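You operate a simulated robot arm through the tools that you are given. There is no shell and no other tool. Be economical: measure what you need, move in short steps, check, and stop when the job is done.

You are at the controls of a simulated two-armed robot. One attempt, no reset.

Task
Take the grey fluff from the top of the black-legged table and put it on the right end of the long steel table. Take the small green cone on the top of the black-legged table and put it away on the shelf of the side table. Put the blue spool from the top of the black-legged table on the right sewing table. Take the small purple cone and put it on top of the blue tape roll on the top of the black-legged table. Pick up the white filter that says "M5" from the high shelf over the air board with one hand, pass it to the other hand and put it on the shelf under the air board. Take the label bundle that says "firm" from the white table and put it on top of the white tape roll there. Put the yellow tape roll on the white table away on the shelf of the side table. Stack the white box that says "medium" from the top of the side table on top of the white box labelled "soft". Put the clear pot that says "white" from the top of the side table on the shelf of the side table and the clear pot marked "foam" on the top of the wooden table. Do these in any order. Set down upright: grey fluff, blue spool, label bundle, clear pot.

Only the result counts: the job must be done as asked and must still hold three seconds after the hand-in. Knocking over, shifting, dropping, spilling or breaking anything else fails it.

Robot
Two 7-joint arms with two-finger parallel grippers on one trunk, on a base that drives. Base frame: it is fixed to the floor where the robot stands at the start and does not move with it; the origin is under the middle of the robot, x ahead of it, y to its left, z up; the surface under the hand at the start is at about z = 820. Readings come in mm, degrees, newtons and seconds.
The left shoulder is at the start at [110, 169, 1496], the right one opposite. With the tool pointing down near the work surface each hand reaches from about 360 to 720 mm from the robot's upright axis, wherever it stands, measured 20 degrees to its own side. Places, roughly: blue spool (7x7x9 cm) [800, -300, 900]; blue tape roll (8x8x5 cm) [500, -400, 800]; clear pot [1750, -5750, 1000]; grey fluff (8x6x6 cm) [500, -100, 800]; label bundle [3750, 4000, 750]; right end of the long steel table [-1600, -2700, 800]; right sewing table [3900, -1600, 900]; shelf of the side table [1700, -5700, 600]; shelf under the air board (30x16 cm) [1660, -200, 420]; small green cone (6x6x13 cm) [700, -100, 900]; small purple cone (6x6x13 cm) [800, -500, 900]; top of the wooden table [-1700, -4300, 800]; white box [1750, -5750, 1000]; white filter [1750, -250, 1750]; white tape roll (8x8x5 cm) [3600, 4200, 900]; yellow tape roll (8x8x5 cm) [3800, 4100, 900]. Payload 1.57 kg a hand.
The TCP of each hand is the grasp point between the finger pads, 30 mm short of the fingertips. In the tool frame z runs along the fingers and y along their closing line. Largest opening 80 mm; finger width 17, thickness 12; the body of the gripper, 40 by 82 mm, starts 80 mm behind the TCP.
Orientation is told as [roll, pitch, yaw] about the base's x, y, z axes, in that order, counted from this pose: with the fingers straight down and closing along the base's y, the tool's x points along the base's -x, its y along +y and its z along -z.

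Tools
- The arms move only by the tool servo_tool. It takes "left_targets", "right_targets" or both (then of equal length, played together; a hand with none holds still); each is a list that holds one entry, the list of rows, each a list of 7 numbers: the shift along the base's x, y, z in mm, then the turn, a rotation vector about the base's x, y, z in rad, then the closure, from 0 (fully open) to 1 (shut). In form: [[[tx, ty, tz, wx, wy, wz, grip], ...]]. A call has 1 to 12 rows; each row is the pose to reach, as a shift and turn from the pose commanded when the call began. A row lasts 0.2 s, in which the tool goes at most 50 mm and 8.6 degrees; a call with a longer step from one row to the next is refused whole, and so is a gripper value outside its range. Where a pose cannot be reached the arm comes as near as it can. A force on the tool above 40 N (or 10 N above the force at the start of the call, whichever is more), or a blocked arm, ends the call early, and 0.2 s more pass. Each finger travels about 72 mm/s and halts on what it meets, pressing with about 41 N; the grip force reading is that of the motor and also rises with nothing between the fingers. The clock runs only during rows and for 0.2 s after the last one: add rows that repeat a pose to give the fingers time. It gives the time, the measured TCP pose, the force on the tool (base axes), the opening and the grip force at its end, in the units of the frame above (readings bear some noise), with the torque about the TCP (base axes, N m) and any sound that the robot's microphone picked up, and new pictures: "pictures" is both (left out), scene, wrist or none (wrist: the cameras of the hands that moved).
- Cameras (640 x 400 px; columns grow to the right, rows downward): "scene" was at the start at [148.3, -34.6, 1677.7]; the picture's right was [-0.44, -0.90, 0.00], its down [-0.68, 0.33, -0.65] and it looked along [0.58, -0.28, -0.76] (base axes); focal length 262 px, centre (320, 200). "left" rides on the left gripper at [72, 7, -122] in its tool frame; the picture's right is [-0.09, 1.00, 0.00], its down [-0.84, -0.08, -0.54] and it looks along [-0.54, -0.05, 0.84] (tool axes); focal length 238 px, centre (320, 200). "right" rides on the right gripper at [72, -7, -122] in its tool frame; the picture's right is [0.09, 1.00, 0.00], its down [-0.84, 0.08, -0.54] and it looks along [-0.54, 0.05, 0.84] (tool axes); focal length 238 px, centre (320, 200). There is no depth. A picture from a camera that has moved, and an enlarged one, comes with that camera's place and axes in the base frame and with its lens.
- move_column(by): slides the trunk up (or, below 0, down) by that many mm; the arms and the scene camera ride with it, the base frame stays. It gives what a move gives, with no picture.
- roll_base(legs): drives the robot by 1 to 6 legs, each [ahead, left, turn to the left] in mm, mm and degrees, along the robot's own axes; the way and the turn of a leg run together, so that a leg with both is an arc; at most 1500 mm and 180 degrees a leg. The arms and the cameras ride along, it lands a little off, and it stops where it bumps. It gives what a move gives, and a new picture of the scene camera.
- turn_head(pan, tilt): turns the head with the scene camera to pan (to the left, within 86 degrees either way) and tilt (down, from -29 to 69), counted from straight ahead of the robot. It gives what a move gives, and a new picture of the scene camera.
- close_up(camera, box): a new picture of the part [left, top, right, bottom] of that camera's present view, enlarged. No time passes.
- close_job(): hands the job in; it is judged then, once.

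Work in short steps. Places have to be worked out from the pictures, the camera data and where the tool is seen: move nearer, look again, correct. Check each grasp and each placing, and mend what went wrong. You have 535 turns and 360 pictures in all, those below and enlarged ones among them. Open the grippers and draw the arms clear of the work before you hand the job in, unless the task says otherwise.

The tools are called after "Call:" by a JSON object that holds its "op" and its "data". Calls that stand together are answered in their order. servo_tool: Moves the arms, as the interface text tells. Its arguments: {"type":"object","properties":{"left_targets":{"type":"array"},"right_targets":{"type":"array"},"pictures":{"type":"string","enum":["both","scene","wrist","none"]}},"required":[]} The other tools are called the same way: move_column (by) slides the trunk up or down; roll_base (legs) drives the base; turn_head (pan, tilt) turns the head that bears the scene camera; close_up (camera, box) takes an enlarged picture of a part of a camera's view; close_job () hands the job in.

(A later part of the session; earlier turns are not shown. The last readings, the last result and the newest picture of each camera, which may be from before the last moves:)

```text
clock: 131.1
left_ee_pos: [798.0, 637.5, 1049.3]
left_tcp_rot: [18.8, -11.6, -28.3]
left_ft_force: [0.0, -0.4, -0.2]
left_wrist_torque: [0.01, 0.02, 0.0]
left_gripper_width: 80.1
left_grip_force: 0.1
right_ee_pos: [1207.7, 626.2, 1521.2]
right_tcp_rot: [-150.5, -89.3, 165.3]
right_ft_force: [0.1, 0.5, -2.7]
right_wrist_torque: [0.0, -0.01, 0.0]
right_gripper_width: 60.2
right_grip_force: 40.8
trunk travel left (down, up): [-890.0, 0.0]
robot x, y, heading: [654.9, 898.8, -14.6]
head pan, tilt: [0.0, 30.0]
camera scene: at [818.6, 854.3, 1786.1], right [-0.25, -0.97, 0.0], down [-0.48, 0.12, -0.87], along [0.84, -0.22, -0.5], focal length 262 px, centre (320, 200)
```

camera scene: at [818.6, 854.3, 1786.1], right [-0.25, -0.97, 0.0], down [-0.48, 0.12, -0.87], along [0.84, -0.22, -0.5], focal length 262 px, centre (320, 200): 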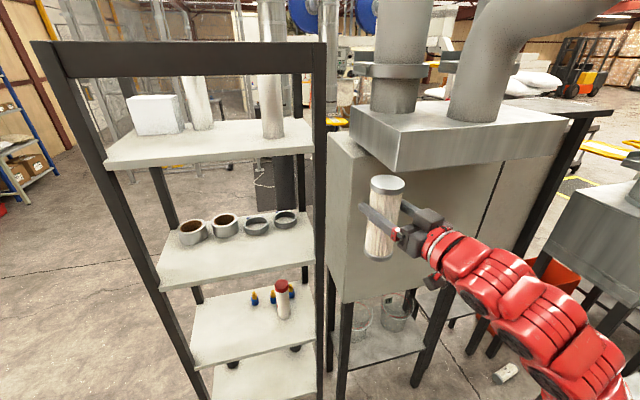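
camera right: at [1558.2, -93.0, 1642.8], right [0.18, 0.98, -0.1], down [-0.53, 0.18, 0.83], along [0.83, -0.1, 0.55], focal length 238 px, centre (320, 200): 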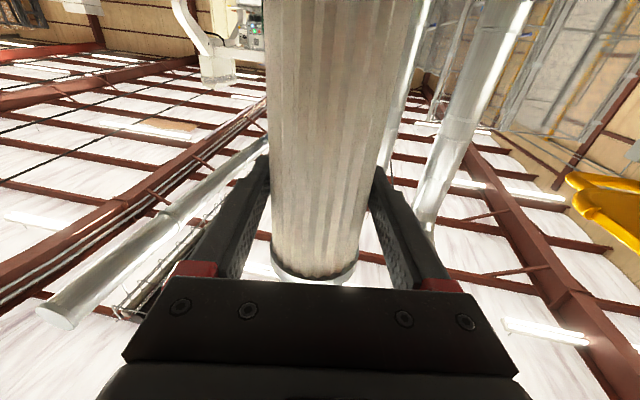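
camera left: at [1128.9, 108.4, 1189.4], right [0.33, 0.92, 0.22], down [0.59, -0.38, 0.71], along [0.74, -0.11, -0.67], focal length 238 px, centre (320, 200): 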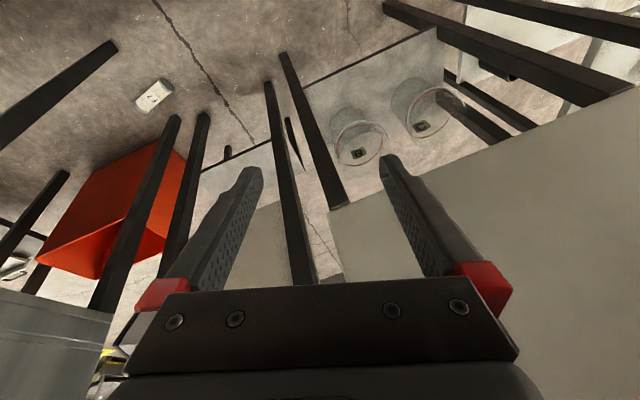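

I zoom on the held filter.

Call:
{"op": "close_up", "data": {"camera": "scene", "box": [340, 160, 436, 220]}}

Call:
{"op": "turn_head", "data": {"pan": 20, "tilt": 60}}

```text
6.67 times, centred on (388, 190) of scene
camera zoom: at [818.6, 854.3, 1786.1], right [-0.25, -0.97, 0.0], down [-0.48, 0.12, -0.87], along [0.84, -0.22, -0.5], focal length 1749 px, centre (-133, 267)
```

zoom: 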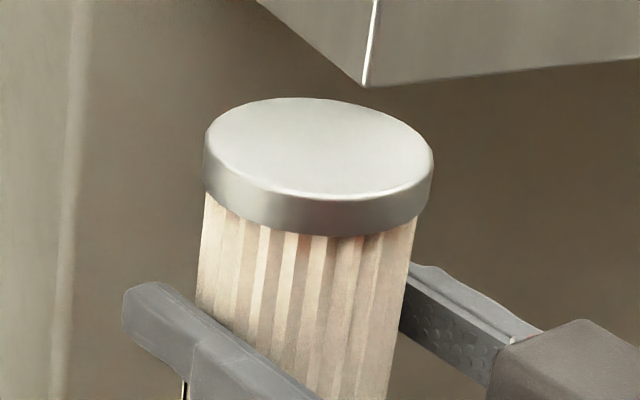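

```text
clock: 132.1
left_ee_pos: [799.1, 636.2, 1050.1]
left_tcp_rot: [18.8, -11.6, -28.4]
left_ft_force: [-0.3, 1.0, -0.8]
left_wrist_torque: [0.01, -0.02, 0.0]
left_gripper_width: 80.4
left_grip_force: 0.0
right_ee_pos: [1209.0, 626.2, 1520.6]
right_tcp_rot: [-149.3, -89.3, 164.0]
right_ft_force: [0.4, 0.5, -2.0]
right_wrist_torque: [0.01, 0.0, 0.04]
right_gripper_width: 60.2
right_grip_force: 40.6
trunk travel left (down, up): [-890.0, 0.0]
robot x, y, heading: [656.7, 896.9, -14.4]
head pan, tilt: [20.0, 60.0]
camera scene: at [797.5, 883.6, 1744.0], right [0.1, -1.0, 0.0], down [-0.86, -0.08, -0.5], along [0.5, 0.05, -0.87], focal length 262 px, centre (320, 200)
```

scene: 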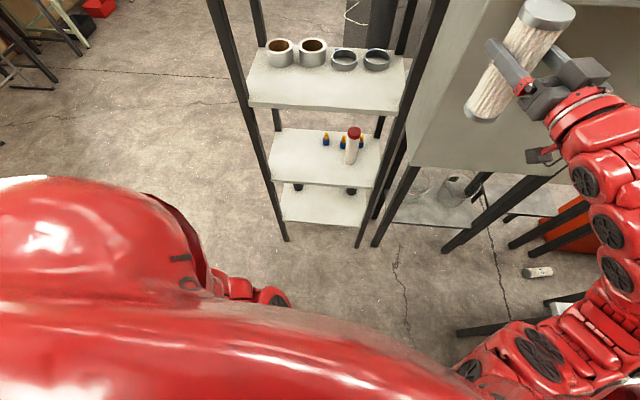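

The left hand was pushed in under the body; I bring it out to the left.

Call:
{"op": "servo_tool", "data": {"left_targets": [[[15, 42, 0, 0, 0, 0, 0], [30, 84, 0, 0, 0, 0, 0], [45, 126, 0, 0, 0, 0, 0], [60, 168, 0, 0, 0, 0, 0], [75, 210, 0, 0, 0, 0, 0], [90, 252, 5, 0, 0, 0, 0], [115, 292, 10, 0, 0, 0, 0], [145, 330, 15, 0, 0, 0, 0], [185, 350, 20, 0, 0, 0, 0], [230, 360, 25, 0, 0, 0, 0], [275, 365, 30, 0, 0, 0, 0], [320, 365, 35, 0, 0, 0, 0]]], "pictures": "none"}}

```text
clock: 134.7
left_ee_pos: [1167.3, 974.8, 1104.5]
left_tcp_rot: [15.4, -14.6, -22.8]
left_ft_force: [0.8, 0.0, -0.8]
left_wrist_torque: [-0.01, -0.01, 0.0]
left_gripper_width: 80.0
left_grip_force: 0.0
left hand out of reach, approached as far as the arm can: row 5, 6, 7, 8, 9, 10, 11, 12
right_ee_pos: [1208.7, 625.4, 1520.8]
right_tcp_rot: [-149.5, -89.3, 164.2]
right_ft_force: [-0.5, -0.1, -2.2]
right_wrist_torque: [-0.03, 0.01, -0.02]
right_gripper_width: 59.9
right_grip_force: 40.5
trunk travel left (down, up): [-890.0, 0.0]
robot x, y, heading: [654.0, 895.0, -14.4]
head pan, tilt: [20.0, 60.0]
```

Call:
{"op": "servo_tool", "data": {"left_targets": [[[28, -7, 27, -0.03, 0.068, 0.03, 0], [55, -14, 54, -0.06, 0.136, 0.06, 0], [83, -21, 81, -0.09, 0.204, 0.09, 0], [110, -28, 108, -0.12, 0.272, 0.12, 0], [138, -36, 135, -0.149, 0.339, 0.147, 0], [138, -36, 135, -0.149, 0.339, 0.147, 0]]], "pictures": "none"}}

```text
clock: 136.1
left_ee_pos: [1231.0, 962.3, 1149.8]
left_tcp_rot: [7.3, -6.7, -16.3]
left_ft_force: [0.0, -0.4, 0.6]
left_wrist_torque: [0.02, -0.02, 0.01]
left_gripper_width: 80.2
left_grip_force: 0.2
left hand out of reach, approached as far as the arm can: row 3, 4, 5, 6
right_ee_pos: [1206.9, 624.8, 1520.0]
right_tcp_rot: [-151.3, -89.3, 165.8]
right_ft_force: [-0.4, -0.5, -3.2]
right_wrist_torque: [0.0, 0.0, -0.03]
right_gripper_width: 60.2
right_grip_force: 40.9
trunk travel left (down, up): [-890.0, 0.0]
robot x, y, heading: [652.7, 897.1, -14.3]
head pan, tilt: [20.0, 60.0]
```

I now turn the left hand forward while extending and rising (the trick that worked for the right arm).

Call:
{"op": "servo_tool", "data": {"left_targets": [[[14, -3, 25, -0.0355, -0.1383, 0, 0], [28, -6, 50, -0.071, -0.2766, 0, 0], [42, -9, 75, -0.1065, -0.415, 0, 0], [56, -12, 100, -0.142, -0.553, 0, 0], [70, -15, 125, -0.1775, -0.6915, 0, 0], [84, -18, 150, -0.213, -0.83, 0, 0], [98, -21, 180, -0.2485, -0.968, 0, 0], [112, -24, 210, -0.284, -1.106, 0, 0], [126, -27, 240, -0.3195, -1.245, 0, 0], [140, -30, 270, -0.355, -1.383, 0, 0], [140, -30, 300, -0.37, -1.44, 0, 0], [140, -30, 330, -0.37, -1.44, 0, 0]]], "pictures": "scene"}}

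```text
clock: 138.7
left_ee_pos: [1378.7, 923.4, 1481.3]
left_tcp_rot: [142.6, -87.3, -149.9]
left_ft_force: [0.8, -0.2, -0.3]
left_wrist_torque: [0.0, 0.0, 0.04]
left_gripper_width: 79.8
left_grip_force: 0.1
left hand out of reach, approached as far as the arm can: row 7, 8
right_ee_pos: [1207.7, 623.8, 1520.1]
right_tcp_rot: [-156.4, -89.5, 171.0]
right_ft_force: [0.9, -0.4, -2.6]
right_wrist_torque: [0.02, 0.01, 0.03]
right_gripper_width: 60.0
right_grip_force: 40.7
trunk travel left (down, up): [-890.0, 0.0]
robot x, y, heading: [655.4, 897.7, -14.4]
head pan, tilt: [20.0, 60.0]
camera scene: at [796.9, 882.1, 1744.0], right [0.1, -1.0, 0.0], down [-0.86, -0.08, -0.5], along [0.5, 0.05, -0.87], focal length 262 px, centre (320, 200)
```

scene: 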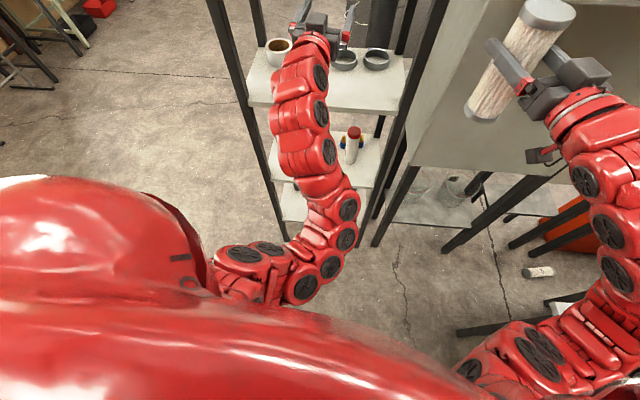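

The left hand is oriented forward but close to the rack; I drive back 300 mm.

Call:
{"op": "roll_base", "data": {"legs": [[-300, 0, 0]]}}

Call:
{"op": "close_up", "data": {"camera": "left", "box": [0, 0, 640, 400]}}

```text
clock: 140.7
left_ee_pos: [1093.0, 997.4, 1479.7]
left_tcp_rot: [141.6, -87.4, -148.9]
left_ft_force: [1.4, -0.3, 1.1]
left_wrist_torque: [0.0, -0.02, 0.0]
left_gripper_width: 80.1
left_grip_force: 0.1
right_ee_pos: [924.6, 697.4, 1519.3]
right_tcp_rot: [-150.7, -89.5, 165.4]
right_ft_force: [0.5, -0.9, -2.0]
right_wrist_torque: [0.03, 0.02, 0.0]
right_gripper_width: 59.8
right_grip_force: 40.9
trunk travel left (down, up): [-890.0, 0.0]
robot x, y, heading: [366.4, 970.7, -14.4]
head pan, tilt: [20.0, 60.0]
camera scene: at [513.6, 956.7, 1743.7], right [0.1, -1.0, 0.0], down [-0.86, -0.08, -0.5], along [0.5, 0.05, -0.87], focal length 262 px, centre (320, 200)
```

scene: 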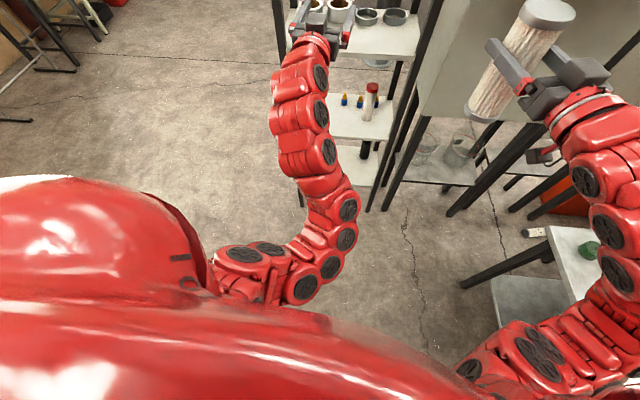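

```text
1.00 times, centred on (320, 200) of left (not enlarged: the box is as wide or as high as the picture)
camera zoom: at [975.6, 1022.8, 1403.8], right [0.12, 0.99, 0.12], down [-0.58, -0.03, 0.81], along [0.81, -0.17, 0.57], focal length 238 px, centre (320, 200)
```

zoom: 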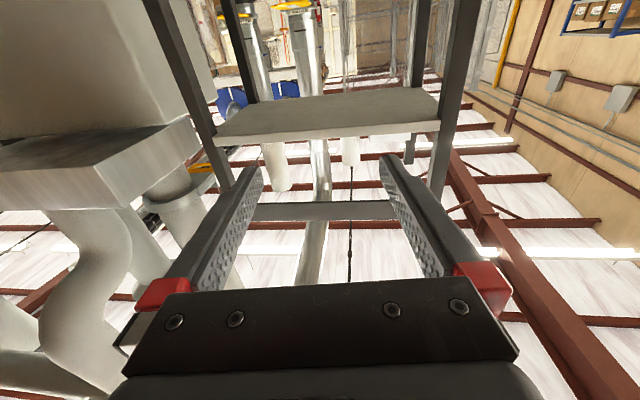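

Now the left hand goes to its pre-grasp spot beside the filter: yaw −50°, 65 mm below the right grip.

Call:
{"op": "servo_tool", "data": {"left_targets": [[[-31, -25, -3, 0, 0, -0.12, 0], [-63, -50, -6, 0, 0, -0.24, 0], [-94, -75, -9, 0, 0, -0.36, 0], [-126, -100, -12, 0, 0, -0.48, 0], [-157, -125, -16, 0, 0, -0.6, 0], [-189, -150, -19, 0, 0, -0.726, 0], [-220, -175, -22, 0, 0, -0.726, 0], [-252, -190, -25, 0, 0, -0.726, 0], [-252, -190, -25, 0, 0, -0.726, 0]]], "pictures": "wrist"}}

Call:
{"op": "turn_head", "data": {"pan": -5, "tilt": 35}}

```text
clock: 142.7
left_ee_pos: [943.5, 793.4, 1365.6]
left_tcp_rot: [142.5, -87.4, 168.7]
left_ft_force: [-0.2, 0.5, 0.9]
left_wrist_torque: [-0.01, 0.01, 0.03]
left_gripper_width: 80.2
left_grip_force: 0.0
left hand out of reach, approached as far as the arm can: row 1, 2, 3, 4, 5, 6, 7, 8, 9
right_ee_pos: [921.6, 697.9, 1520.6]
right_tcp_rot: [-153.9, -89.3, 168.5]
right_ft_force: [0.0, 0.2, -2.7]
right_wrist_torque: [-0.02, -0.01, 0.02]
right_gripper_width: 60.0
right_grip_force: 40.8
trunk travel left (down, up): [-890.0, 0.0]
robot x, y, heading: [367.2, 968.9, -14.6]
head pan, tilt: [20.0, 60.0]
camera left: at [870.7, 889.9, 1290.9], right [0.75, 0.66, 0.12], down [-0.45, 0.37, 0.81], along [0.49, -0.66, 0.57], focal length 238 px, centre (320, 200)
```

left: 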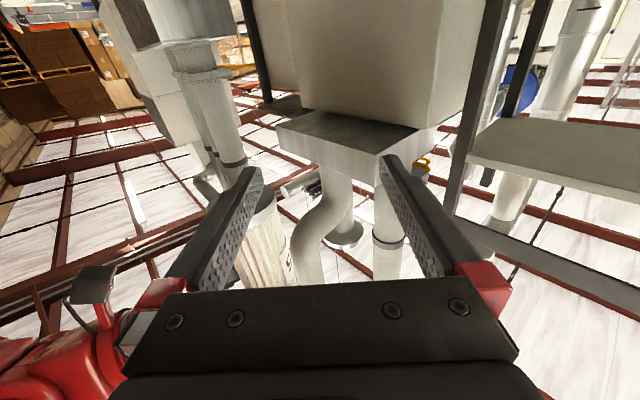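

```text
clock: 143.6
left_ee_pos: [944.2, 794.3, 1365.8]
left_tcp_rot: [143.4, -87.4, 167.6]
left_ft_force: [0.6, -0.4, 0.0]
left_wrist_torque: [-0.01, 0.03, -0.01]
left_gripper_width: 80.3
left_grip_force: 0.2
right_ee_pos: [922.8, 698.9, 1520.7]
right_tcp_rot: [-148.9, -89.4, 163.4]
right_ft_force: [0.5, -0.4, -2.5]
right_wrist_torque: [-0.02, -0.03, 0.0]
right_gripper_width: 59.8
right_grip_force: 41.0
trunk travel left (down, up): [-890.0, 0.0]
robot x, y, heading: [367.8, 972.6, -14.6]
head pan, tilt: [-5.0, 35.0]
camera scene: at [528.4, 921.9, 1778.2], right [-0.33, -0.94, 0.0], down [-0.54, 0.19, -0.82], along [0.77, -0.27, -0.57], focal length 262 px, centre (320, 200)
```

scene: 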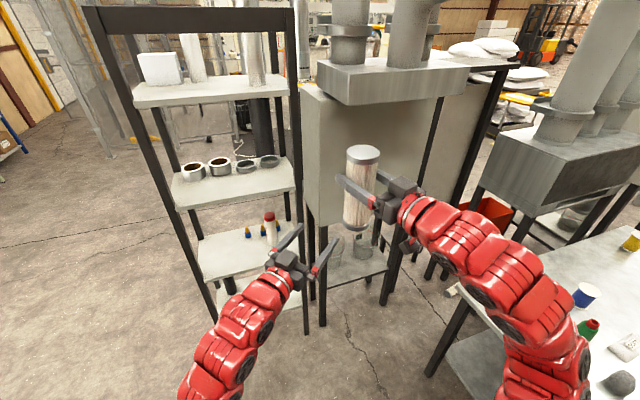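

The left arm can't fold in further, so I bring the filter out to it: right hand forward 105 mm and down 85 mm.

Call:
{"op": "servo_tool", "data": {"right_targets": [[[18, 0, -14, 0, 0, 0, 1], [35, -1, -28, 0, 0, 0, 1], [53, -2, -42, 0, 0, 0, 1], [70, -3, -56, 0, 0, 0, 1], [88, -4, -70, 0, 0, 0, 1], [105, -4, -85, 0, 0, 0, 1], [105, -4, -85, 0, 0, 0, 1]]], "pictures": "both"}}

Call:
{"op": "close_up", "data": {"camera": "left", "box": [0, 0, 640, 400]}}

```text
clock: 145.2
left_ee_pos: [944.9, 794.7, 1366.7]
left_tcp_rot: [143.0, -87.3, 168.2]
left_ft_force: [-0.4, -0.1, 0.7]
left_wrist_torque: [0.01, -0.03, 0.02]
left_gripper_width: 80.1
left_grip_force: 0.0
right_ee_pos: [1028.1, 694.5, 1435.5]
right_tcp_rot: [-146.3, -89.4, 160.9]
right_ft_force: [-0.9, 0.3, -3.1]
right_wrist_torque: [-0.02, -0.02, 0.01]
right_gripper_width: 59.8
right_grip_force: 40.9
trunk travel left (down, up): [-890.0, 0.0]
robot x, y, heading: [369.3, 971.4, -14.6]
head pan, tilt: [-5.0, 35.0]
camera scene: at [527.9, 921.4, 1778.3], right [-0.33, -0.94, 0.0], down [-0.54, 0.19, -0.82], along [0.77, -0.27, -0.57], focal length 262 px, centre (320, 200)
camera right: at [912.3, 656.7, 1362.5], right [-0.25, 0.96, -0.1], down [-0.55, -0.06, 0.83], along [0.79, 0.26, 0.55], focal length 238 px, centre (320, 200)
```

scene: 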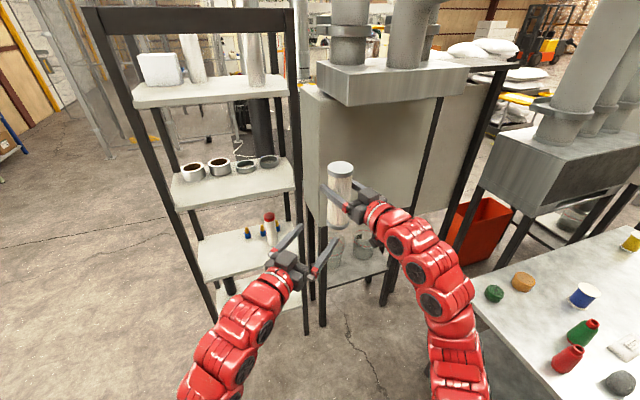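
right: 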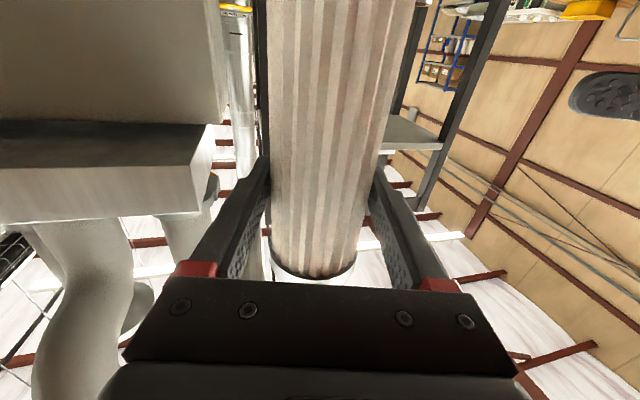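

```text
1.00 times, centred on (320, 200) of left (not enlarged: the box is as wide or as high as the picture)
camera zoom: at [871.5, 890.4, 1290.5], right [0.75, 0.66, 0.12], down [-0.45, 0.37, 0.81], along [0.49, -0.66, 0.57], focal length 238 px, centre (320, 200)
```

zoom: 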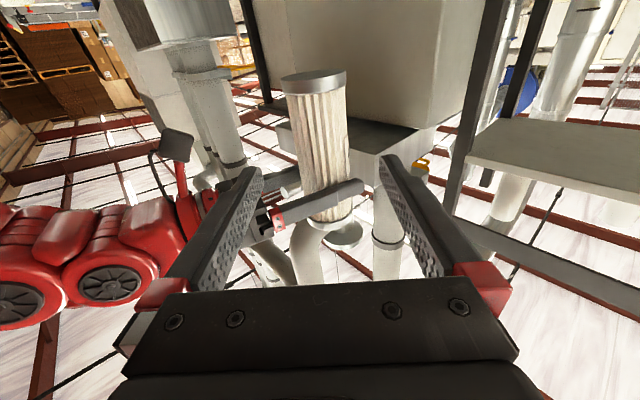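

Aligned: the filter is ~145 mm ahead of the left hand, which will grip ~50 mm above its bottom. I advance in steps.

Call:
{"op": "servo_tool", "data": {"left_targets": [[[22, -26, 0, 0, 0, 0, 0], [44, -52, 0, 0, 0, 0, 0], [66, -78, 0, 0, 0, 0, 0], [82, -97, 0, 0, 0, 0, 0], [82, -97, 0, 0, 0, 0, 0]]], "pictures": "wrist"}}

```text
clock: 146.4
left_ee_pos: [1026.3, 700.7, 1364.7]
left_tcp_rot: [142.9, -87.5, 168.2]
left_ft_force: [0.3, 0.4, 0.0]
left_wrist_torque: [0.01, 0.0, 0.01]
left_gripper_width: 80.2
left_grip_force: 0.0
right_ee_pos: [1028.7, 694.7, 1435.6]
right_tcp_rot: [-149.1, -89.4, 163.7]
right_ft_force: [-0.8, 0.4, -2.5]
right_wrist_torque: [0.01, 0.02, -0.01]
right_gripper_width: 59.5
right_grip_force: 41.2
trunk travel left (down, up): [-890.0, 0.0]
robot x, y, heading: [366.7, 971.3, -14.7]
head pan, tilt: [-5.0, 35.0]
camera left: at [954.8, 796.0, 1288.1], right [0.75, 0.66, 0.12], down [-0.45, 0.37, 0.81], along [0.49, -0.66, 0.57], focal length 238 px, centre (320, 200)
```

left: 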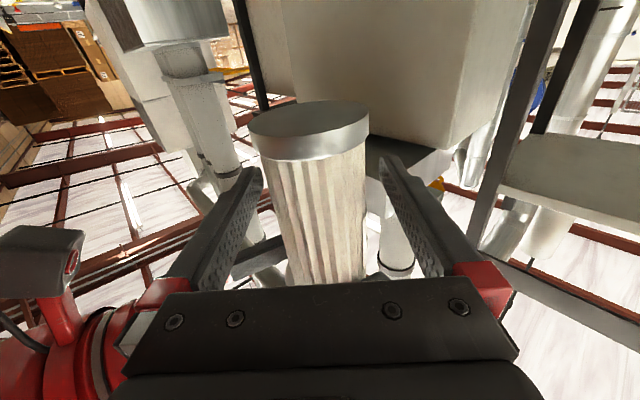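

d≈8 mm; a last nudge and the left gripper closes.

Call:
{"op": "servo_tool", "data": {"left_targets": [[[6, -7, 0, 0, 0, 0, 0], [6, -7, 0, 0, 0, 0, 0.2], [6, -7, 0, 0, 0, 0, 0.5], [6, -7, 0, 0, 0, 0, 1], [6, -7, 0, 0, 0, 0, 1]]], "pictures": "wrist"}}

```text
clock: 147.6
left_ee_pos: [1032.1, 693.0, 1365.8]
left_tcp_rot: [144.2, -87.4, 166.7]
left_ft_force: [-14.0, -6.6, 0.8]
left_wrist_torque: [-0.03, -0.14, 0.51]
left_gripper_width: 59.8
left_grip_force: 40.8
right_ee_pos: [1028.1, 693.8, 1435.7]
right_tcp_rot: [-152.4, -89.3, 167.1]
right_ft_force: [15.3, 5.8, -3.0]
right_wrist_torque: [0.49, -0.85, -0.48]
right_gripper_width: 60.0
right_grip_force: 41.1
trunk travel left (down, up): [-890.0, 0.0]
robot x, y, heading: [371.2, 971.8, -14.7]
head pan, tilt: [-5.0, 35.0]
camera left: at [959.6, 789.4, 1289.1], right [0.75, 0.65, 0.12], down [-0.45, 0.37, 0.81], along [0.49, -0.66, 0.57], focal length 238 px, centre (320, 200)
```

left: 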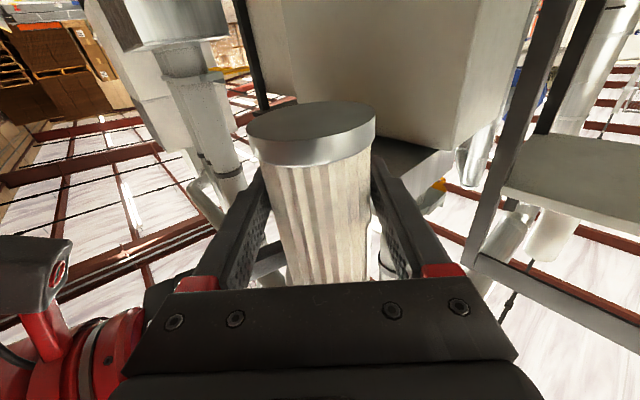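

Both hold it. I open the right hand and withdraw it.

Call:
{"op": "servo_tool", "data": {"right_targets": [[[0, 0, 0, 0, 0, 0, 0.4], [0, 0, 0, 0, 0, 0, 0], [0, 0, 0, 0, 0, 0, 0], [-25, -7, 5, 0, 0, 0, 0], [-60, -16, 10, 0, 0, 0, 0], [-95, -25, 15, 0, 0, 0, 0], [-130, -40, 20, 0, 0, 0, 0], [-150, -70, 20, 0, 0, 0, 0]]], "pictures": "scene"}}

```text
clock: 149.4
left_ee_pos: [1032.4, 692.9, 1365.4]
left_tcp_rot: [141.9, -87.5, 169.2]
left_ft_force: [0.5, 0.0, -0.9]
left_wrist_torque: [0.01, -0.03, -0.03]
left_gripper_width: 59.5
left_grip_force: 41.0
right_ee_pos: [879.1, 622.6, 1457.5]
right_tcp_rot: [-158.2, -89.3, 172.8]
right_ft_force: [-0.3, 0.7, -1.1]
right_wrist_torque: [0.01, 0.02, 0.0]
right_gripper_width: 79.9
right_grip_force: 0.1
trunk travel left (down, up): [-890.0, 0.0]
robot x, y, heading: [371.9, 973.4, -14.6]
head pan, tilt: [-5.0, 35.0]
camera scene: at [527.4, 919.8, 1778.3], right [-0.33, -0.94, 0.0], down [-0.54, 0.19, -0.82], along [0.77, -0.27, -0.57], focal length 262 px, centre (320, 200)
```

scene: 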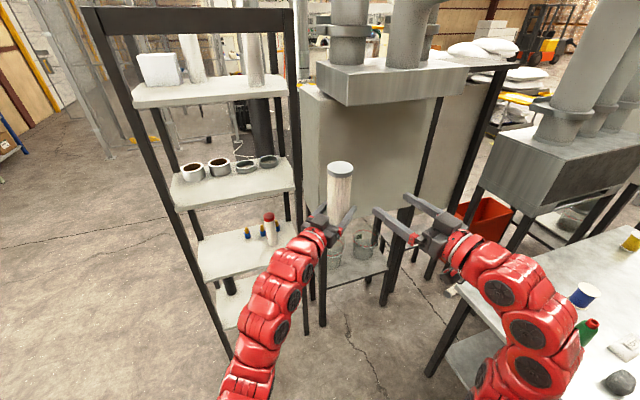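

Hand-over done. A quick look from the right camera for the label.

Call:
{"op": "close_up", "data": {"camera": "right", "box": [0, 0, 640, 400]}}

```text
1.00 times, centred on (320, 200) of right (not enlarged: the box is as wide or as high as the picture)
camera zoom: at [762.5, 585.7, 1384.6], right [-0.25, 0.96, -0.1], down [-0.55, -0.06, 0.83], along [0.79, 0.26, 0.55], focal length 238 px, centre (320, 200)
```

zoom: 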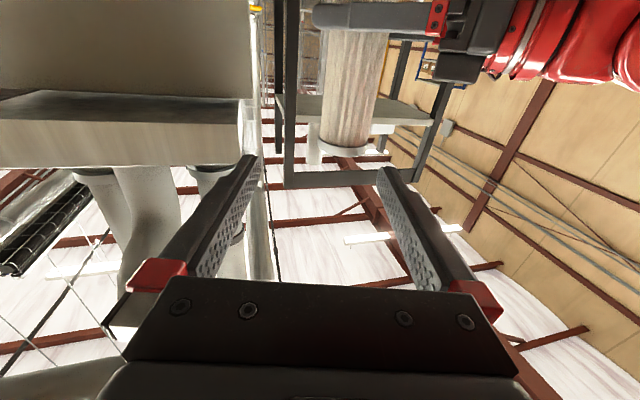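

No label on the visible part; by elimination it is M5. I rearrange: left hand (with filter) to straight ahead, right hand up and inward, before lowering the trunk.

Call:
{"op": "servo_tool", "data": {"left_targets": [[[-2, 22, 0, 0, 0, 0.1, 1], [-4, 44, 0, 0, 0, 0.2, 1], [-6, 66, 0, 0, 0, 0.31, 1], [-8, 88, 0, 0, 0, 0.42, 1], [-10, 110, 0, 0, 0, 0.53, 1], [-12, 132, 0, 0, 0, 0.64, 1], [-14, 154, 0, 0, 0, 0.75, 1], [-15, 174, 0, 0, 0, 0.87, 1], [-15, 174, 0, 0, 0, 0.87, 1]]], "right_targets": [[[0, 8, 24, 0, 0, 0, 0], [0, 16, 48, 0, 0, 0, 0], [0, 24, 72, 0, 0, 0, 0], [0, 32, 96, 0, 0, 0, 0], [-1, 40, 120, 0, 0, 0, 0], [-2, 48, 144, 0, 0, 0, 0], [-3, 56, 168, 0, 0, 0, 0], [-3, 65, 190, 0, 0, 0, 0], [-3, 65, 190, 0, 0, 0, 0]]], "pictures": "scene"}}

```text
clock: 151.4
left_ee_pos: [1019.5, 867.8, 1365.4]
left_tcp_rot: [143.8, -87.3, -142.8]
left_ft_force: [-0.8, 0.0, -3.3]
left_wrist_torque: [-0.01, 0.01, -0.02]
left_gripper_width: 59.7
left_grip_force: 41.6
right_ee_pos: [875.4, 692.2, 1646.7]
right_tcp_rot: [-152.7, -89.4, 167.4]
right_ft_force: [0.0, 0.8, 0.5]
right_wrist_torque: [-0.02, 0.0, -0.03]
right_gripper_width: 80.0
right_grip_force: 0.0
trunk travel left (down, up): [-890.0, 0.0]
robot x, y, heading: [367.9, 971.7, -14.5]
head pan, tilt: [-5.0, 35.0]
camera scene: at [528.4, 921.3, 1778.2], right [-0.33, -0.94, 0.0], down [-0.54, 0.19, -0.82], along [0.77, -0.27, -0.57], focal length 262 px, centre (320, 200)
```

scene: 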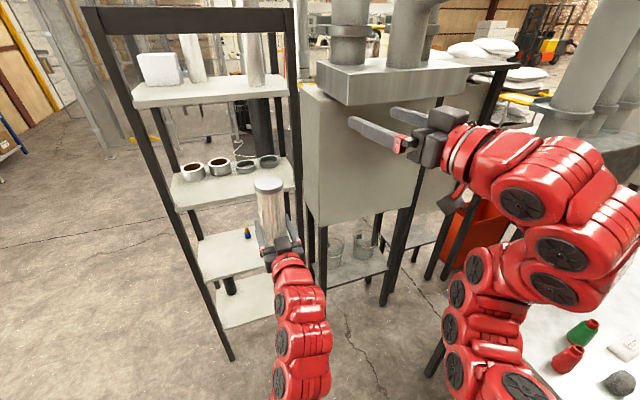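

All reached. Lowering the trunk 860 mm here in the open.

Call:
{"op": "move_column", "data": {"by": -860}}

Call:
{"op": "roll_base", "data": {"legs": [[0, 0, -20], [500, 0, 0]]}}

```text
refused: -860 is not a number from -400 to 400
```

```text
clock: 155.4
left_ee_pos: [1341.1, 368.2, 1366.1]
left_tcp_rot: [143.5, -87.3, -163.1]
left_ft_force: [0.4, -0.1, -2.7]
left_wrist_torque: [-0.02, 0.01, 0.0]
left_gripper_width: 59.6
left_grip_force: 40.9
right_ee_pos: [1142.7, 256.0, 1648.2]
right_tcp_rot: [-150.2, -89.4, 144.4]
right_ft_force: [-0.2, 0.9, 0.0]
right_wrist_torque: [-0.01, 0.0, 0.01]
right_gripper_width: 79.9
right_grip_force: 0.1
trunk travel left (down, up): [-890.0, 0.0]
robot x, y, heading: [770.2, 691.2, -34.7]
head pan, tilt: [-5.0, 35.0]
camera scene: at [899.4, 591.8, 1778.4], right [-0.64, -0.77, 0.0], down [-0.44, 0.37, -0.82], along [0.63, -0.53, -0.57], focal length 262 px, centre (320, 200)
```

scene: 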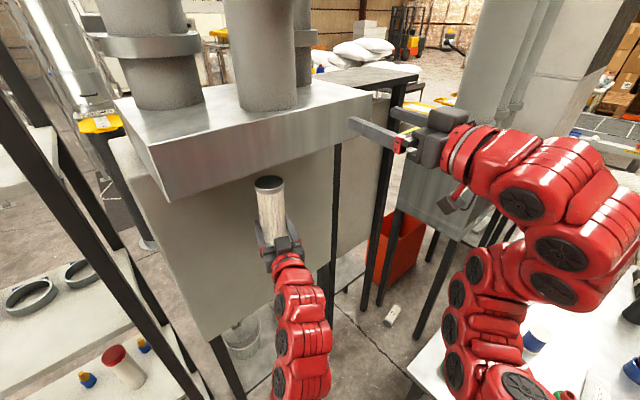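

The column takes at most 400 mm per call; the drive itself was clear. Lowering in steps here.

Call:
{"op": "move_column", "data": {"by": -400}}

Call:
{"op": "move_column", "data": {"by": -400}}

Call:
{"op": "turn_head", "data": {"pan": -10, "tilt": 30}}

```text
clock: 159.2
left_ee_pos: [1341.1, 368.4, 965.0]
left_tcp_rot: [142.7, -87.4, -162.3]
left_ft_force: [-0.7, 0.3, -2.8]
left_wrist_torque: [0.01, 0.0, 0.03]
left_gripper_width: 59.4
left_grip_force: 41.3
right_ee_pos: [1143.2, 256.8, 1247.5]
right_tcp_rot: [-150.1, -89.3, 144.1]
right_ft_force: [-0.3, -0.3, 0.1]
right_wrist_torque: [0.03, 0.0, -0.01]
right_gripper_width: 80.1
right_grip_force: 0.0
trunk travel left (down, up): [-490.0, 400.0]
robot x, y, heading: [768.5, 694.7, -35.0]
head pan, tilt: [-5.0, 35.0]
```

```text
clock: 163.0
left_ee_pos: [1341.1, 368.0, 565.6]
left_tcp_rot: [142.6, -87.5, -162.3]
left_ft_force: [-0.5, -0.1, -2.1]
left_wrist_torque: [0.03, -0.03, 0.01]
left_gripper_width: 59.6
left_grip_force: 40.8
right_ee_pos: [1144.9, 256.9, 846.9]
right_tcp_rot: [-149.3, -89.3, 143.2]
right_ft_force: [0.3, -0.4, -0.1]
right_wrist_torque: [0.0, 0.03, 0.01]
right_gripper_width: 79.9
right_grip_force: 0.0
trunk travel left (down, up): [-90.0, 800.0]
robot x, y, heading: [764.4, 697.6, -35.2]
head pan, tilt: [-5.0, 35.0]
```

```text
clock: 163.7
left_ee_pos: [1340.6, 368.7, 564.8]
left_tcp_rot: [142.3, -87.4, -161.9]
left_ft_force: [0.7, 0.3, -3.3]
left_wrist_torque: [0.01, -0.02, 0.04]
left_gripper_width: 59.5
left_grip_force: 40.8
right_ee_pos: [1144.9, 256.1, 847.2]
right_tcp_rot: [-148.6, -89.4, 142.7]
right_ft_force: [0.1, 0.0, -0.3]
right_wrist_torque: [-0.02, -0.02, -0.01]
right_gripper_width: 80.1
right_grip_force: 0.0
trunk travel left (down, up): [-90.0, 800.0]
robot x, y, heading: [768.2, 686.2, -35.0]
head pan, tilt: [-10.0, 30.0]
camera scene: at [897.3, 583.9, 985.9], right [-0.71, -0.71, 0.0], down [-0.35, 0.35, -0.87], along [0.61, -0.61, -0.5], focal length 262 px, centre (320, 200)
```

scene: 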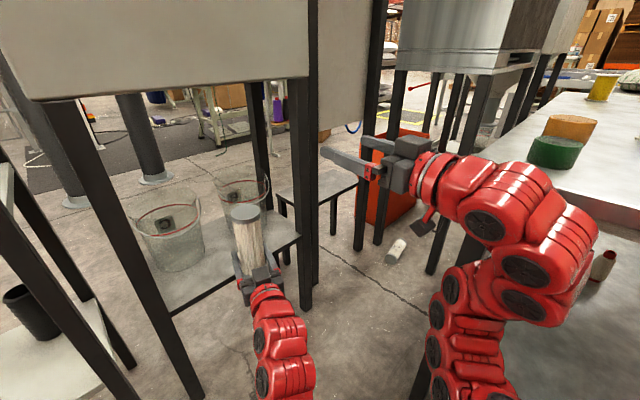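

Call:
{"op": "close_up", "data": {"camera": "scene", "box": [230, 120, 422, 240]}}

```text
3.33 times, centred on (326, 180) of scene
camera zoom: at [897.3, 583.9, 985.9], right [-0.71, -0.71, 0.0], down [-0.35, 0.35, -0.87], along [0.61, -0.61, -0.5], focal length 874 px, centre (300, 267)
```

zoom: 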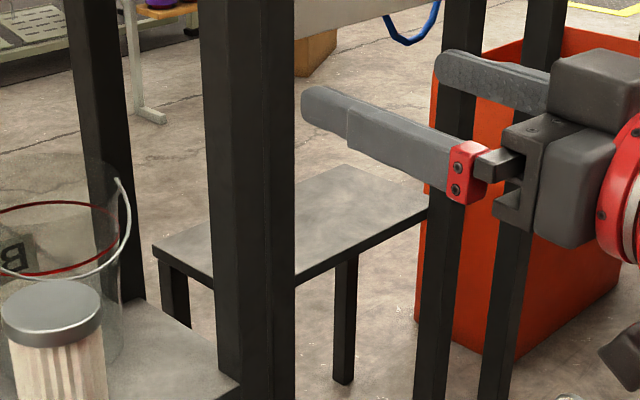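

The shelf spans about x 1580–1750, y −30..−360. Before driving in I move the right hand up and over to the left so its arm clears the table corner.

Call:
{"op": "servo_tool", "data": {"right_targets": [[[14, 20, 20, 0, 0, 0, 0], [28, 40, 40, 0, 0, 0, 0], [43, 61, 60, 0, 0, 0, 0], [57, 82, 80, 0, 0, 0, 0], [72, 103, 100, 0, 0, 0, 0], [86, 123, 120, 0, 0, 0, 0], [86, 123, 120, 0, 0, 0, 0]]], "pictures": "none"}}

```text
clock: 165.3
left_ee_pos: [1340.6, 367.4, 564.5]
left_tcp_rot: [142.8, -87.4, -162.4]
left_ft_force: [0.0, -0.1, -3.0]
left_wrist_torque: [0.01, 0.05, 0.03]
left_gripper_width: 59.6
left_grip_force: 40.6
right_ee_pos: [1230.2, 379.9, 966.9]
right_tcp_rot: [-144.6, -89.3, 138.6]
right_ft_force: [1.0, -0.3, -0.2]
right_wrist_torque: [-0.01, -0.02, -0.02]
right_gripper_width: 80.1
right_grip_force: 0.0
trunk travel left (down, up): [-90.0, 800.0]
robot x, y, heading: [770.6, 694.6, -35.2]
head pan, tilt: [-10.0, 30.0]
```

Call:
{"op": "roll_base", "data": {"legs": [[0, 0, -20], [240, 60, 0]]}}

```text
clock: 167.9
left_ee_pos: [1332.8, 89.7, 586.2]
left_tcp_rot: [170.7, -86.2, 150.1]
left_ft_force: [-0.1, 1.0, -3.0]
left_wrist_torque: [0.01, 0.02, 0.04]
left_gripper_width: 59.6
left_grip_force: 41.4
right_ee_pos: [1228.9, 149.7, 976.6]
right_tcp_rot: [-139.8, -87.6, 113.9]
right_ft_force: [0.0, 0.1, 0.5]
right_wrist_torque: [0.03, 0.02, 0.01]
right_gripper_width: 80.0
right_grip_force: 0.1
trunk travel left (down, up): [-90.0, 800.0]
robot x, y, heading: [906.0, 588.0, -55.3]
head pan, tilt: [-10.0, 30.0]
stopped in leg 2: the robot was blocked; the commanded pose is now the measured one
camera scene: at [985.1, 448.7, 989.6], right [-0.91, -0.42, 0.0], down [-0.21, 0.44, -0.87], along [0.36, -0.79, -0.49], focal length 262 px, centre (320, 200)
```

scene: 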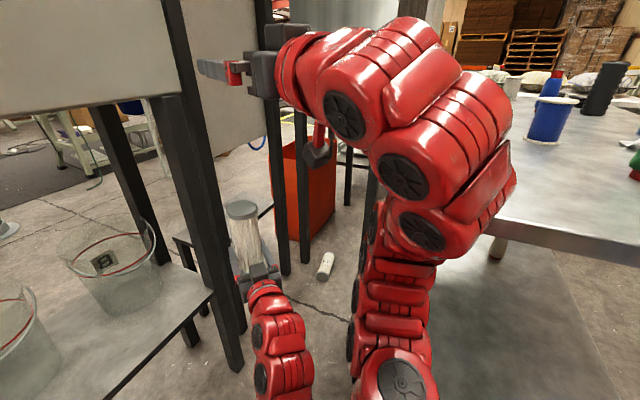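

Blocked — probably the right elbow, which sticks out over the table's edge. I back off at once and inspect.

Call:
{"op": "roll_base", "data": {"legs": [[-200, 0, 0]]}}

Call:
{"op": "turn_head", "data": {"pan": -40, "tilt": 20}}

```text
clock: 169.5
left_ee_pos: [1223.4, 241.6, 577.1]
left_tcp_rot: [161.7, -86.7, 159.2]
left_ft_force: [-0.6, 0.3, -2.0]
left_wrist_torque: [0.03, 0.01, -0.01]
left_gripper_width: 59.8
left_grip_force: 41.4
right_ee_pos: [1118.6, 297.9, 967.0]
right_tcp_rot: [-141.1, -88.6, 114.9]
right_ft_force: [-0.6, -0.7, -0.2]
right_wrist_torque: [0.02, 0.02, 0.01]
right_gripper_width: 80.0
right_grip_force: 0.1
trunk travel left (down, up): [-90.0, 800.0]
robot x, y, heading: [794.7, 749.1, -55.4]
head pan, tilt: [-10.0, 30.0]
camera scene: at [876.0, 597.9, 986.1], right [-0.91, -0.42, 0.0], down [-0.21, 0.45, -0.87], along [0.36, -0.79, -0.5], focal length 262 px, centre (320, 200)
```

scene: 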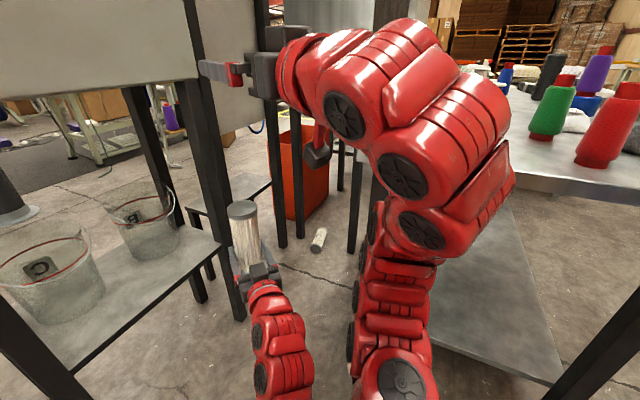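

```text
clock: 170.4
left_ee_pos: [1223.0, 243.7, 576.1]
left_tcp_rot: [161.7, -86.6, 159.0]
left_ft_force: [0.2, 0.1, -2.0]
left_wrist_torque: [0.01, 0.0, 0.0]
left_gripper_width: 59.7
left_grip_force: 41.3
right_ee_pos: [1117.5, 296.2, 966.2]
right_tcp_rot: [-141.0, -88.6, 114.9]
right_ft_force: [0.5, 0.2, 0.8]
right_wrist_torque: [-0.01, 0.01, -0.01]
right_gripper_width: 80.0
right_grip_force: 0.0
trunk travel left (down, up): [-90.0, 800.0]
robot x, y, heading: [795.4, 746.5, -55.2]
head pan, tilt: [-40.0, 20.0]
camera scene: at [829.8, 587.3, 1002.1], right [-1.0, 0.09, 0.0], down [0.03, 0.34, -0.94], along [-0.09, -0.94, -0.34], focal length 262 px, centre (320, 200)
```

scene: 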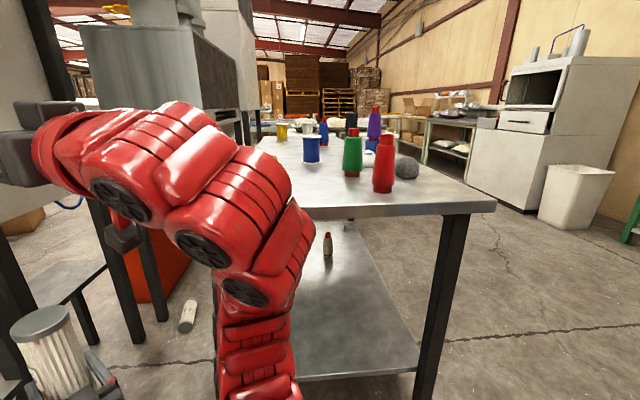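

The right elbow makes this approach unsafe, and box 1's leg stands in the left arm's way; the right arm is the natural placer here. I go back to open floor and pass the filter from left to right hand (upper part).

Call:
{"op": "roll_base", "data": {"legs": [[-350, 0, 0], [0, 0, 40]]}}

Call:
{"op": "turn_head", "data": {"pan": -5, "tilt": 35}}

```text
clock: 172.9
left_ee_pos: [1023.5, 506.0, 577.3]
left_tcp_rot: [162.7, -86.7, 156.7]
left_ft_force: [0.5, -0.2, -3.8]
left_wrist_torque: [-0.01, 0.01, 0.0]
left_gripper_width: 59.8
left_grip_force: 41.1
right_ee_pos: [921.2, 561.4, 966.6]
right_tcp_rot: [-139.5, -88.5, 112.1]
right_ft_force: [0.3, -0.9, 0.4]
right_wrist_torque: [-0.03, -0.03, -0.01]
right_gripper_width: 80.0
right_grip_force: 0.0
trunk travel left (down, up): [-90.0, 800.0]
robot x, y, heading: [603.9, 1016.6, -56.5]
head pan, tilt: [-40.0, 20.0]
stopped in leg 1: the robot was blocked; the commanded pose is now the measured one
camera scene: at [636.8, 858.1, 1002.1], right [-0.99, 0.11, 0.0], down [0.04, 0.34, -0.94], along [-0.11, -0.93, -0.34], focal length 262 px, centre (320, 200)
```

scene: 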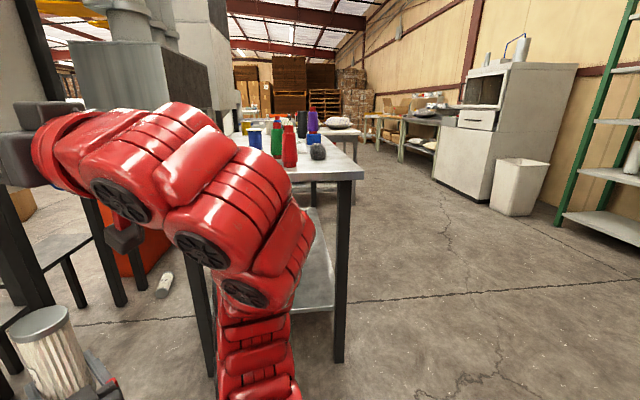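

```text
clock: 173.9
left_ee_pos: [1022.6, 506.5, 576.3]
left_tcp_rot: [162.0, -86.8, 157.5]
left_ft_force: [-0.2, -0.5, -2.6]
left_wrist_torque: [0.01, -0.01, -0.03]
left_gripper_width: 59.5
left_grip_force: 40.9
right_ee_pos: [919.3, 560.5, 966.5]
right_tcp_rot: [-140.3, -88.7, 113.1]
right_ft_force: [0.3, 0.7, 0.3]
right_wrist_torque: [-0.01, 0.0, -0.01]
right_gripper_width: 79.9
right_grip_force: 0.1
trunk travel left (down, up): [-90.0, 800.0]
robot x, y, heading: [600.4, 1018.7, -56.4]
head pan, tilt: [-5.0, 35.0]
camera scene: at [689.3, 873.2, 978.3], right [-0.88, -0.48, 0.0], down [-0.27, 0.5, -0.82], along [0.39, -0.72, -0.57], focal length 262 px, centre (320, 200)
```

scene: 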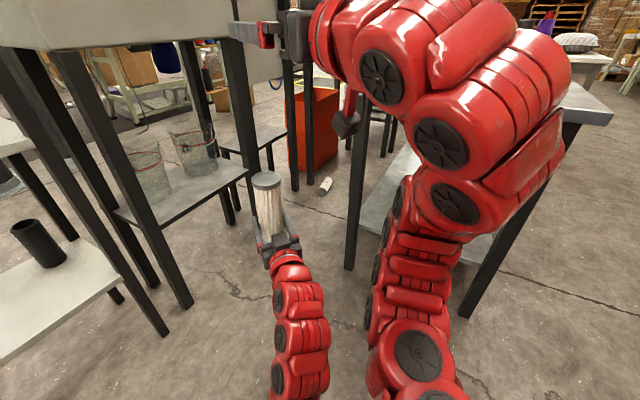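

Backing was stopped, likely by the bins behind. I go forward a bit, then turn.

Call:
{"op": "roll_base", "data": {"legs": [[100, 0, 0], [0, 0, 42]]}}

Call:
{"op": "turn_head", "data": {"pan": 86, "tilt": 40}}

```text
clock: 177.0
left_ee_pos: [1316.2, 829.0, 577.1]
left_tcp_rot: [162.1, -86.7, -160.5]
left_ft_force: [0.1, -0.4, -2.5]
left_wrist_torque: [-0.01, 0.01, 0.0]
left_gripper_width: 59.8
left_grip_force: 40.6
right_ee_pos: [1202.5, 801.1, 967.9]
right_tcp_rot: [-140.1, -88.6, 154.8]
right_ft_force: [-0.8, -0.3, -0.6]
right_wrist_torque: [-0.03, 0.01, -0.03]
right_gripper_width: 80.0
right_grip_force: 0.0
trunk travel left (down, up): [-90.0, 800.0]
robot x, y, heading: [662.1, 927.1, -14.4]
head pan, tilt: [-5.0, 35.0]
camera scene: at [821.3, 881.1, 978.2], right [-0.34, -0.94, 0.0], down [-0.54, 0.19, -0.82], along [0.77, -0.27, -0.57], focal length 262 px, centre (320, 200)
```

scene: 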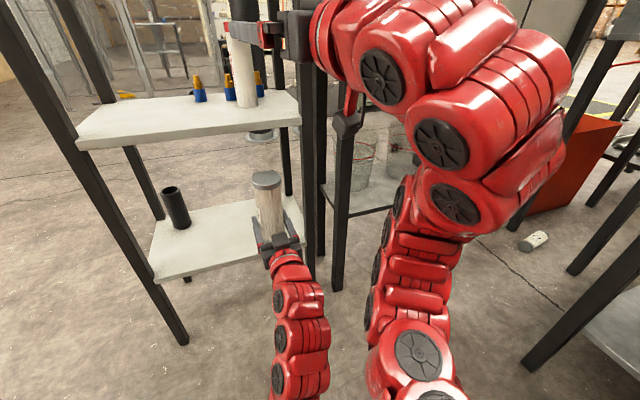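

```text
clock: 178.6
left_ee_pos: [1315.2, 828.9, 577.1]
left_tcp_rot: [162.0, -86.7, -160.5]
left_ft_force: [0.5, 0.5, -3.3]
left_wrist_torque: [-0.03, 0.02, -0.03]
left_gripper_width: 59.7
left_grip_force: 41.0
right_ee_pos: [1202.5, 801.0, 966.4]
right_tcp_rot: [-140.2, -88.6, 154.8]
right_ft_force: [-0.1, 0.7, -0.1]
right_wrist_torque: [0.02, 0.03, -0.02]
right_gripper_width: 79.8
right_grip_force: 0.0
trunk travel left (down, up): [-90.0, 800.0]
robot x, y, heading: [664.2, 928.9, -15.0]
head pan, tilt: [85.9, 40.0]
camera scene: at [765.6, 991.2, 970.7], right [0.95, -0.32, 0.0], down [-0.21, -0.61, -0.77], along [0.25, 0.73, -0.64], focal length 262 px, centre (320, 200)
```

scene: 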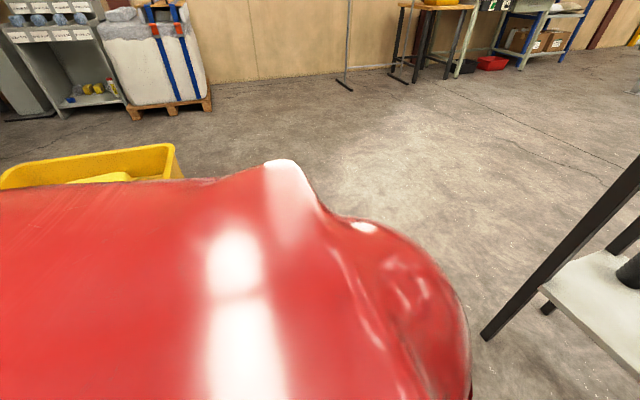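

The bins are undisturbed. I back 100 mm and set both hands for the hand-over: left to (709,−105) yaw −35° in the robot frame, right behind it.

Call:
{"op": "roll_base", "data": {"legs": [[-110, 0, 0]]}}

Call:
{"op": "servo_tool", "data": {"left_targets": [[[4, -22, 0, 0, 0, -0.1, 1], [8, -44, 0, 0, 0, -0.2, 1], [12, -66, 0, 0, 0, -0.31, 1], [16, -88, 0, 0, 0, -0.42, 1], [20, -110, 0, 0, 0, -0.53, 1], [24, -132, 0, 0, 0, -0.64, 1], [28, -154, 0, 0, 0, -0.75, 1], [30, -182, 0, 0, 0, -0.87, 1], [30, -182, 0, 0, 0, -0.87, 1]]], "right_targets": [[[0, -20, -30, 0, 0, 0, 0], [0, -45, -60, 0, 0, 0, 0], [-5, -70, -90, 0, 0, 0, 0], [-10, -100, -120, 0, 0, 0, 0], [-15, -130, -150, 0, 0, 0, 0], [-20, -160, -180, 0, 0, 0, 0], [-25, -180, -200, 0, 0, 0, 0], [-30, -190, -200, 0, 0, 0, 0], [-30, -190, -200, 0, 0, 0, 0]]], "pictures": "none"}}

Call:
{"op": "turn_head", "data": {"pan": -10, "tilt": 35}}

```text
clock: 179.9
left_ee_pos: [1203.3, 856.9, 577.6]
left_tcp_rot: [162.2, -86.7, -160.9]
left_ft_force: [-0.1, 0.1, -3.5]
left_wrist_torque: [0.01, -0.04, 0.03]
left_gripper_width: 59.2
left_grip_force: 40.8
right_ee_pos: [1089.7, 829.5, 965.7]
right_tcp_rot: [-140.2, -88.7, 154.5]
right_ft_force: [0.6, 0.1, 0.2]
right_wrist_torque: [0.0, -0.02, -0.01]
right_gripper_width: 80.1
right_grip_force: 0.1
trunk travel left (down, up): [-90.0, 800.0]
robot x, y, heading: [551.0, 958.4, -15.2]
head pan, tilt: [85.9, 40.0]
camera scene: at [653.3, 1020.3, 970.8], right [0.95, -0.32, 0.0], down [-0.21, -0.61, -0.77], along [0.25, 0.72, -0.64], focal length 262 px, centre (320, 200)
```

scene: 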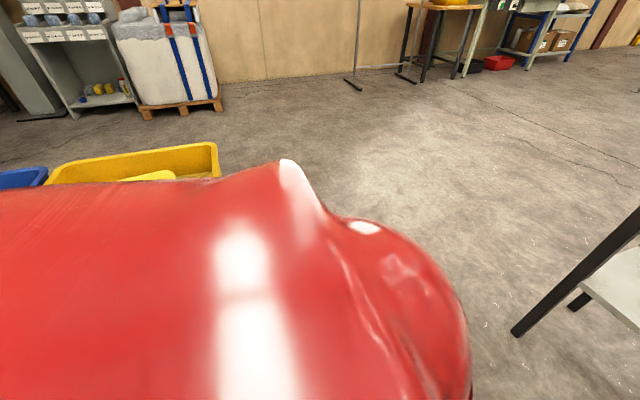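

```text
clock: 181.9
left_ee_pos: [1233.4, 675.4, 574.7]
left_tcp_rot: [162.2, -86.7, 149.1]
left_ft_force: [0.3, 1.3, -3.2]
left_wrist_torque: [-0.03, 0.0, -0.01]
left_gripper_width: 59.6
left_grip_force: 40.7
right_ee_pos: [1060.3, 637.0, 766.6]
right_tcp_rot: [-140.4, -88.7, 154.6]
right_ft_force: [-0.4, -0.2, -0.2]
right_wrist_torque: [-0.04, 0.01, 0.0]
right_gripper_width: 79.8
right_grip_force: 0.0
trunk travel left (down, up): [-90.0, 800.0]
robot x, y, heading: [551.7, 954.1, -14.9]
head pan, tilt: [85.9, 40.0]
```

```text
clock: 183.6
left_ee_pos: [1232.4, 675.6, 576.2]
left_tcp_rot: [162.2, -86.7, 149.1]
left_ft_force: [0.0, -0.8, -3.1]
left_wrist_torque: [-0.01, 0.0, 0.0]
left_gripper_width: 59.7
left_grip_force: 41.0
right_ee_pos: [1059.2, 638.0, 767.0]
right_tcp_rot: [-140.3, -88.8, 154.5]
right_ft_force: [0.0, 0.6, -0.2]
right_wrist_torque: [0.02, 0.05, 0.02]
right_gripper_width: 79.8
right_grip_force: 0.0
trunk travel left (down, up): [-90.0, 800.0]
robot x, y, heading: [548.1, 955.7, -15.0]
head pan, tilt: [-10.0, 35.0]
camera scene: at [705.8, 902.7, 978.2], right [-0.42, -0.91, 0.0], down [-0.52, 0.24, -0.82], along [0.74, -0.34, -0.57], focal length 262 px, centre (320, 200)
```

scene: 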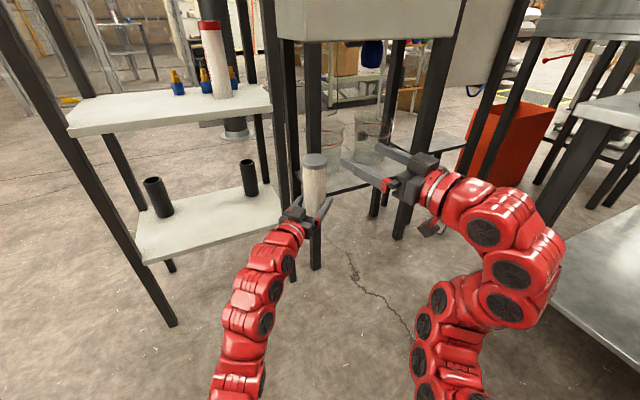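

Both reached. I lower the right hand to 70 mm above the left grip and advance onto the filter.

Call:
{"op": "servo_tool", "data": {"right_targets": [[[0, 0, -40, 0, 0, 0, 0], [0, 0, -80, 0, 0, 0, 0], [0, 0, -121, 0, 0, 0, 0], [35, 8, -121, 0, 0, 0, 0], [70, 16, -121, 0, 0, 0, 0], [105, 24, -121, 0, 0, 0, 0], [140, 31, -121, 0, 0, 0, 0], [140, 31, -121, 0, 0, 0, 0]]], "pictures": "wrist"}}

```text
clock: 185.4
left_ee_pos: [1232.2, 675.4, 575.0]
left_tcp_rot: [162.4, -86.8, 149.1]
left_ft_force: [0.2, -0.9, -2.9]
left_wrist_torque: [-0.02, 0.0, 0.01]
left_gripper_width: 59.8
left_grip_force: 40.8
right_ee_pos: [1203.1, 670.7, 645.8]
right_tcp_rot: [-138.6, -88.6, 152.9]
right_ft_force: [0.2, 0.3, 0.7]
right_wrist_torque: [-0.01, -0.02, 0.02]
right_gripper_width: 80.0
right_grip_force: 0.0
right hand out of reach, approached as far as the arm can: row 2, 3
trunk travel left (down, up): [-90.0, 800.0]
robot x, y, heading: [551.1, 958.7, -15.2]
head pan, tilt: [-10.0, 35.0]
camera right: at [1085.8, 633.5, 572.9], right [-0.24, 0.96, -0.11], down [-0.56, -0.05, 0.83], along [0.79, 0.26, 0.55], focal length 238 px, centre (320, 200)
```

right: 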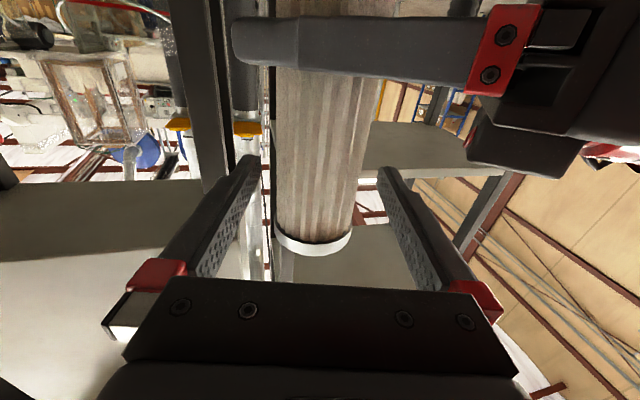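

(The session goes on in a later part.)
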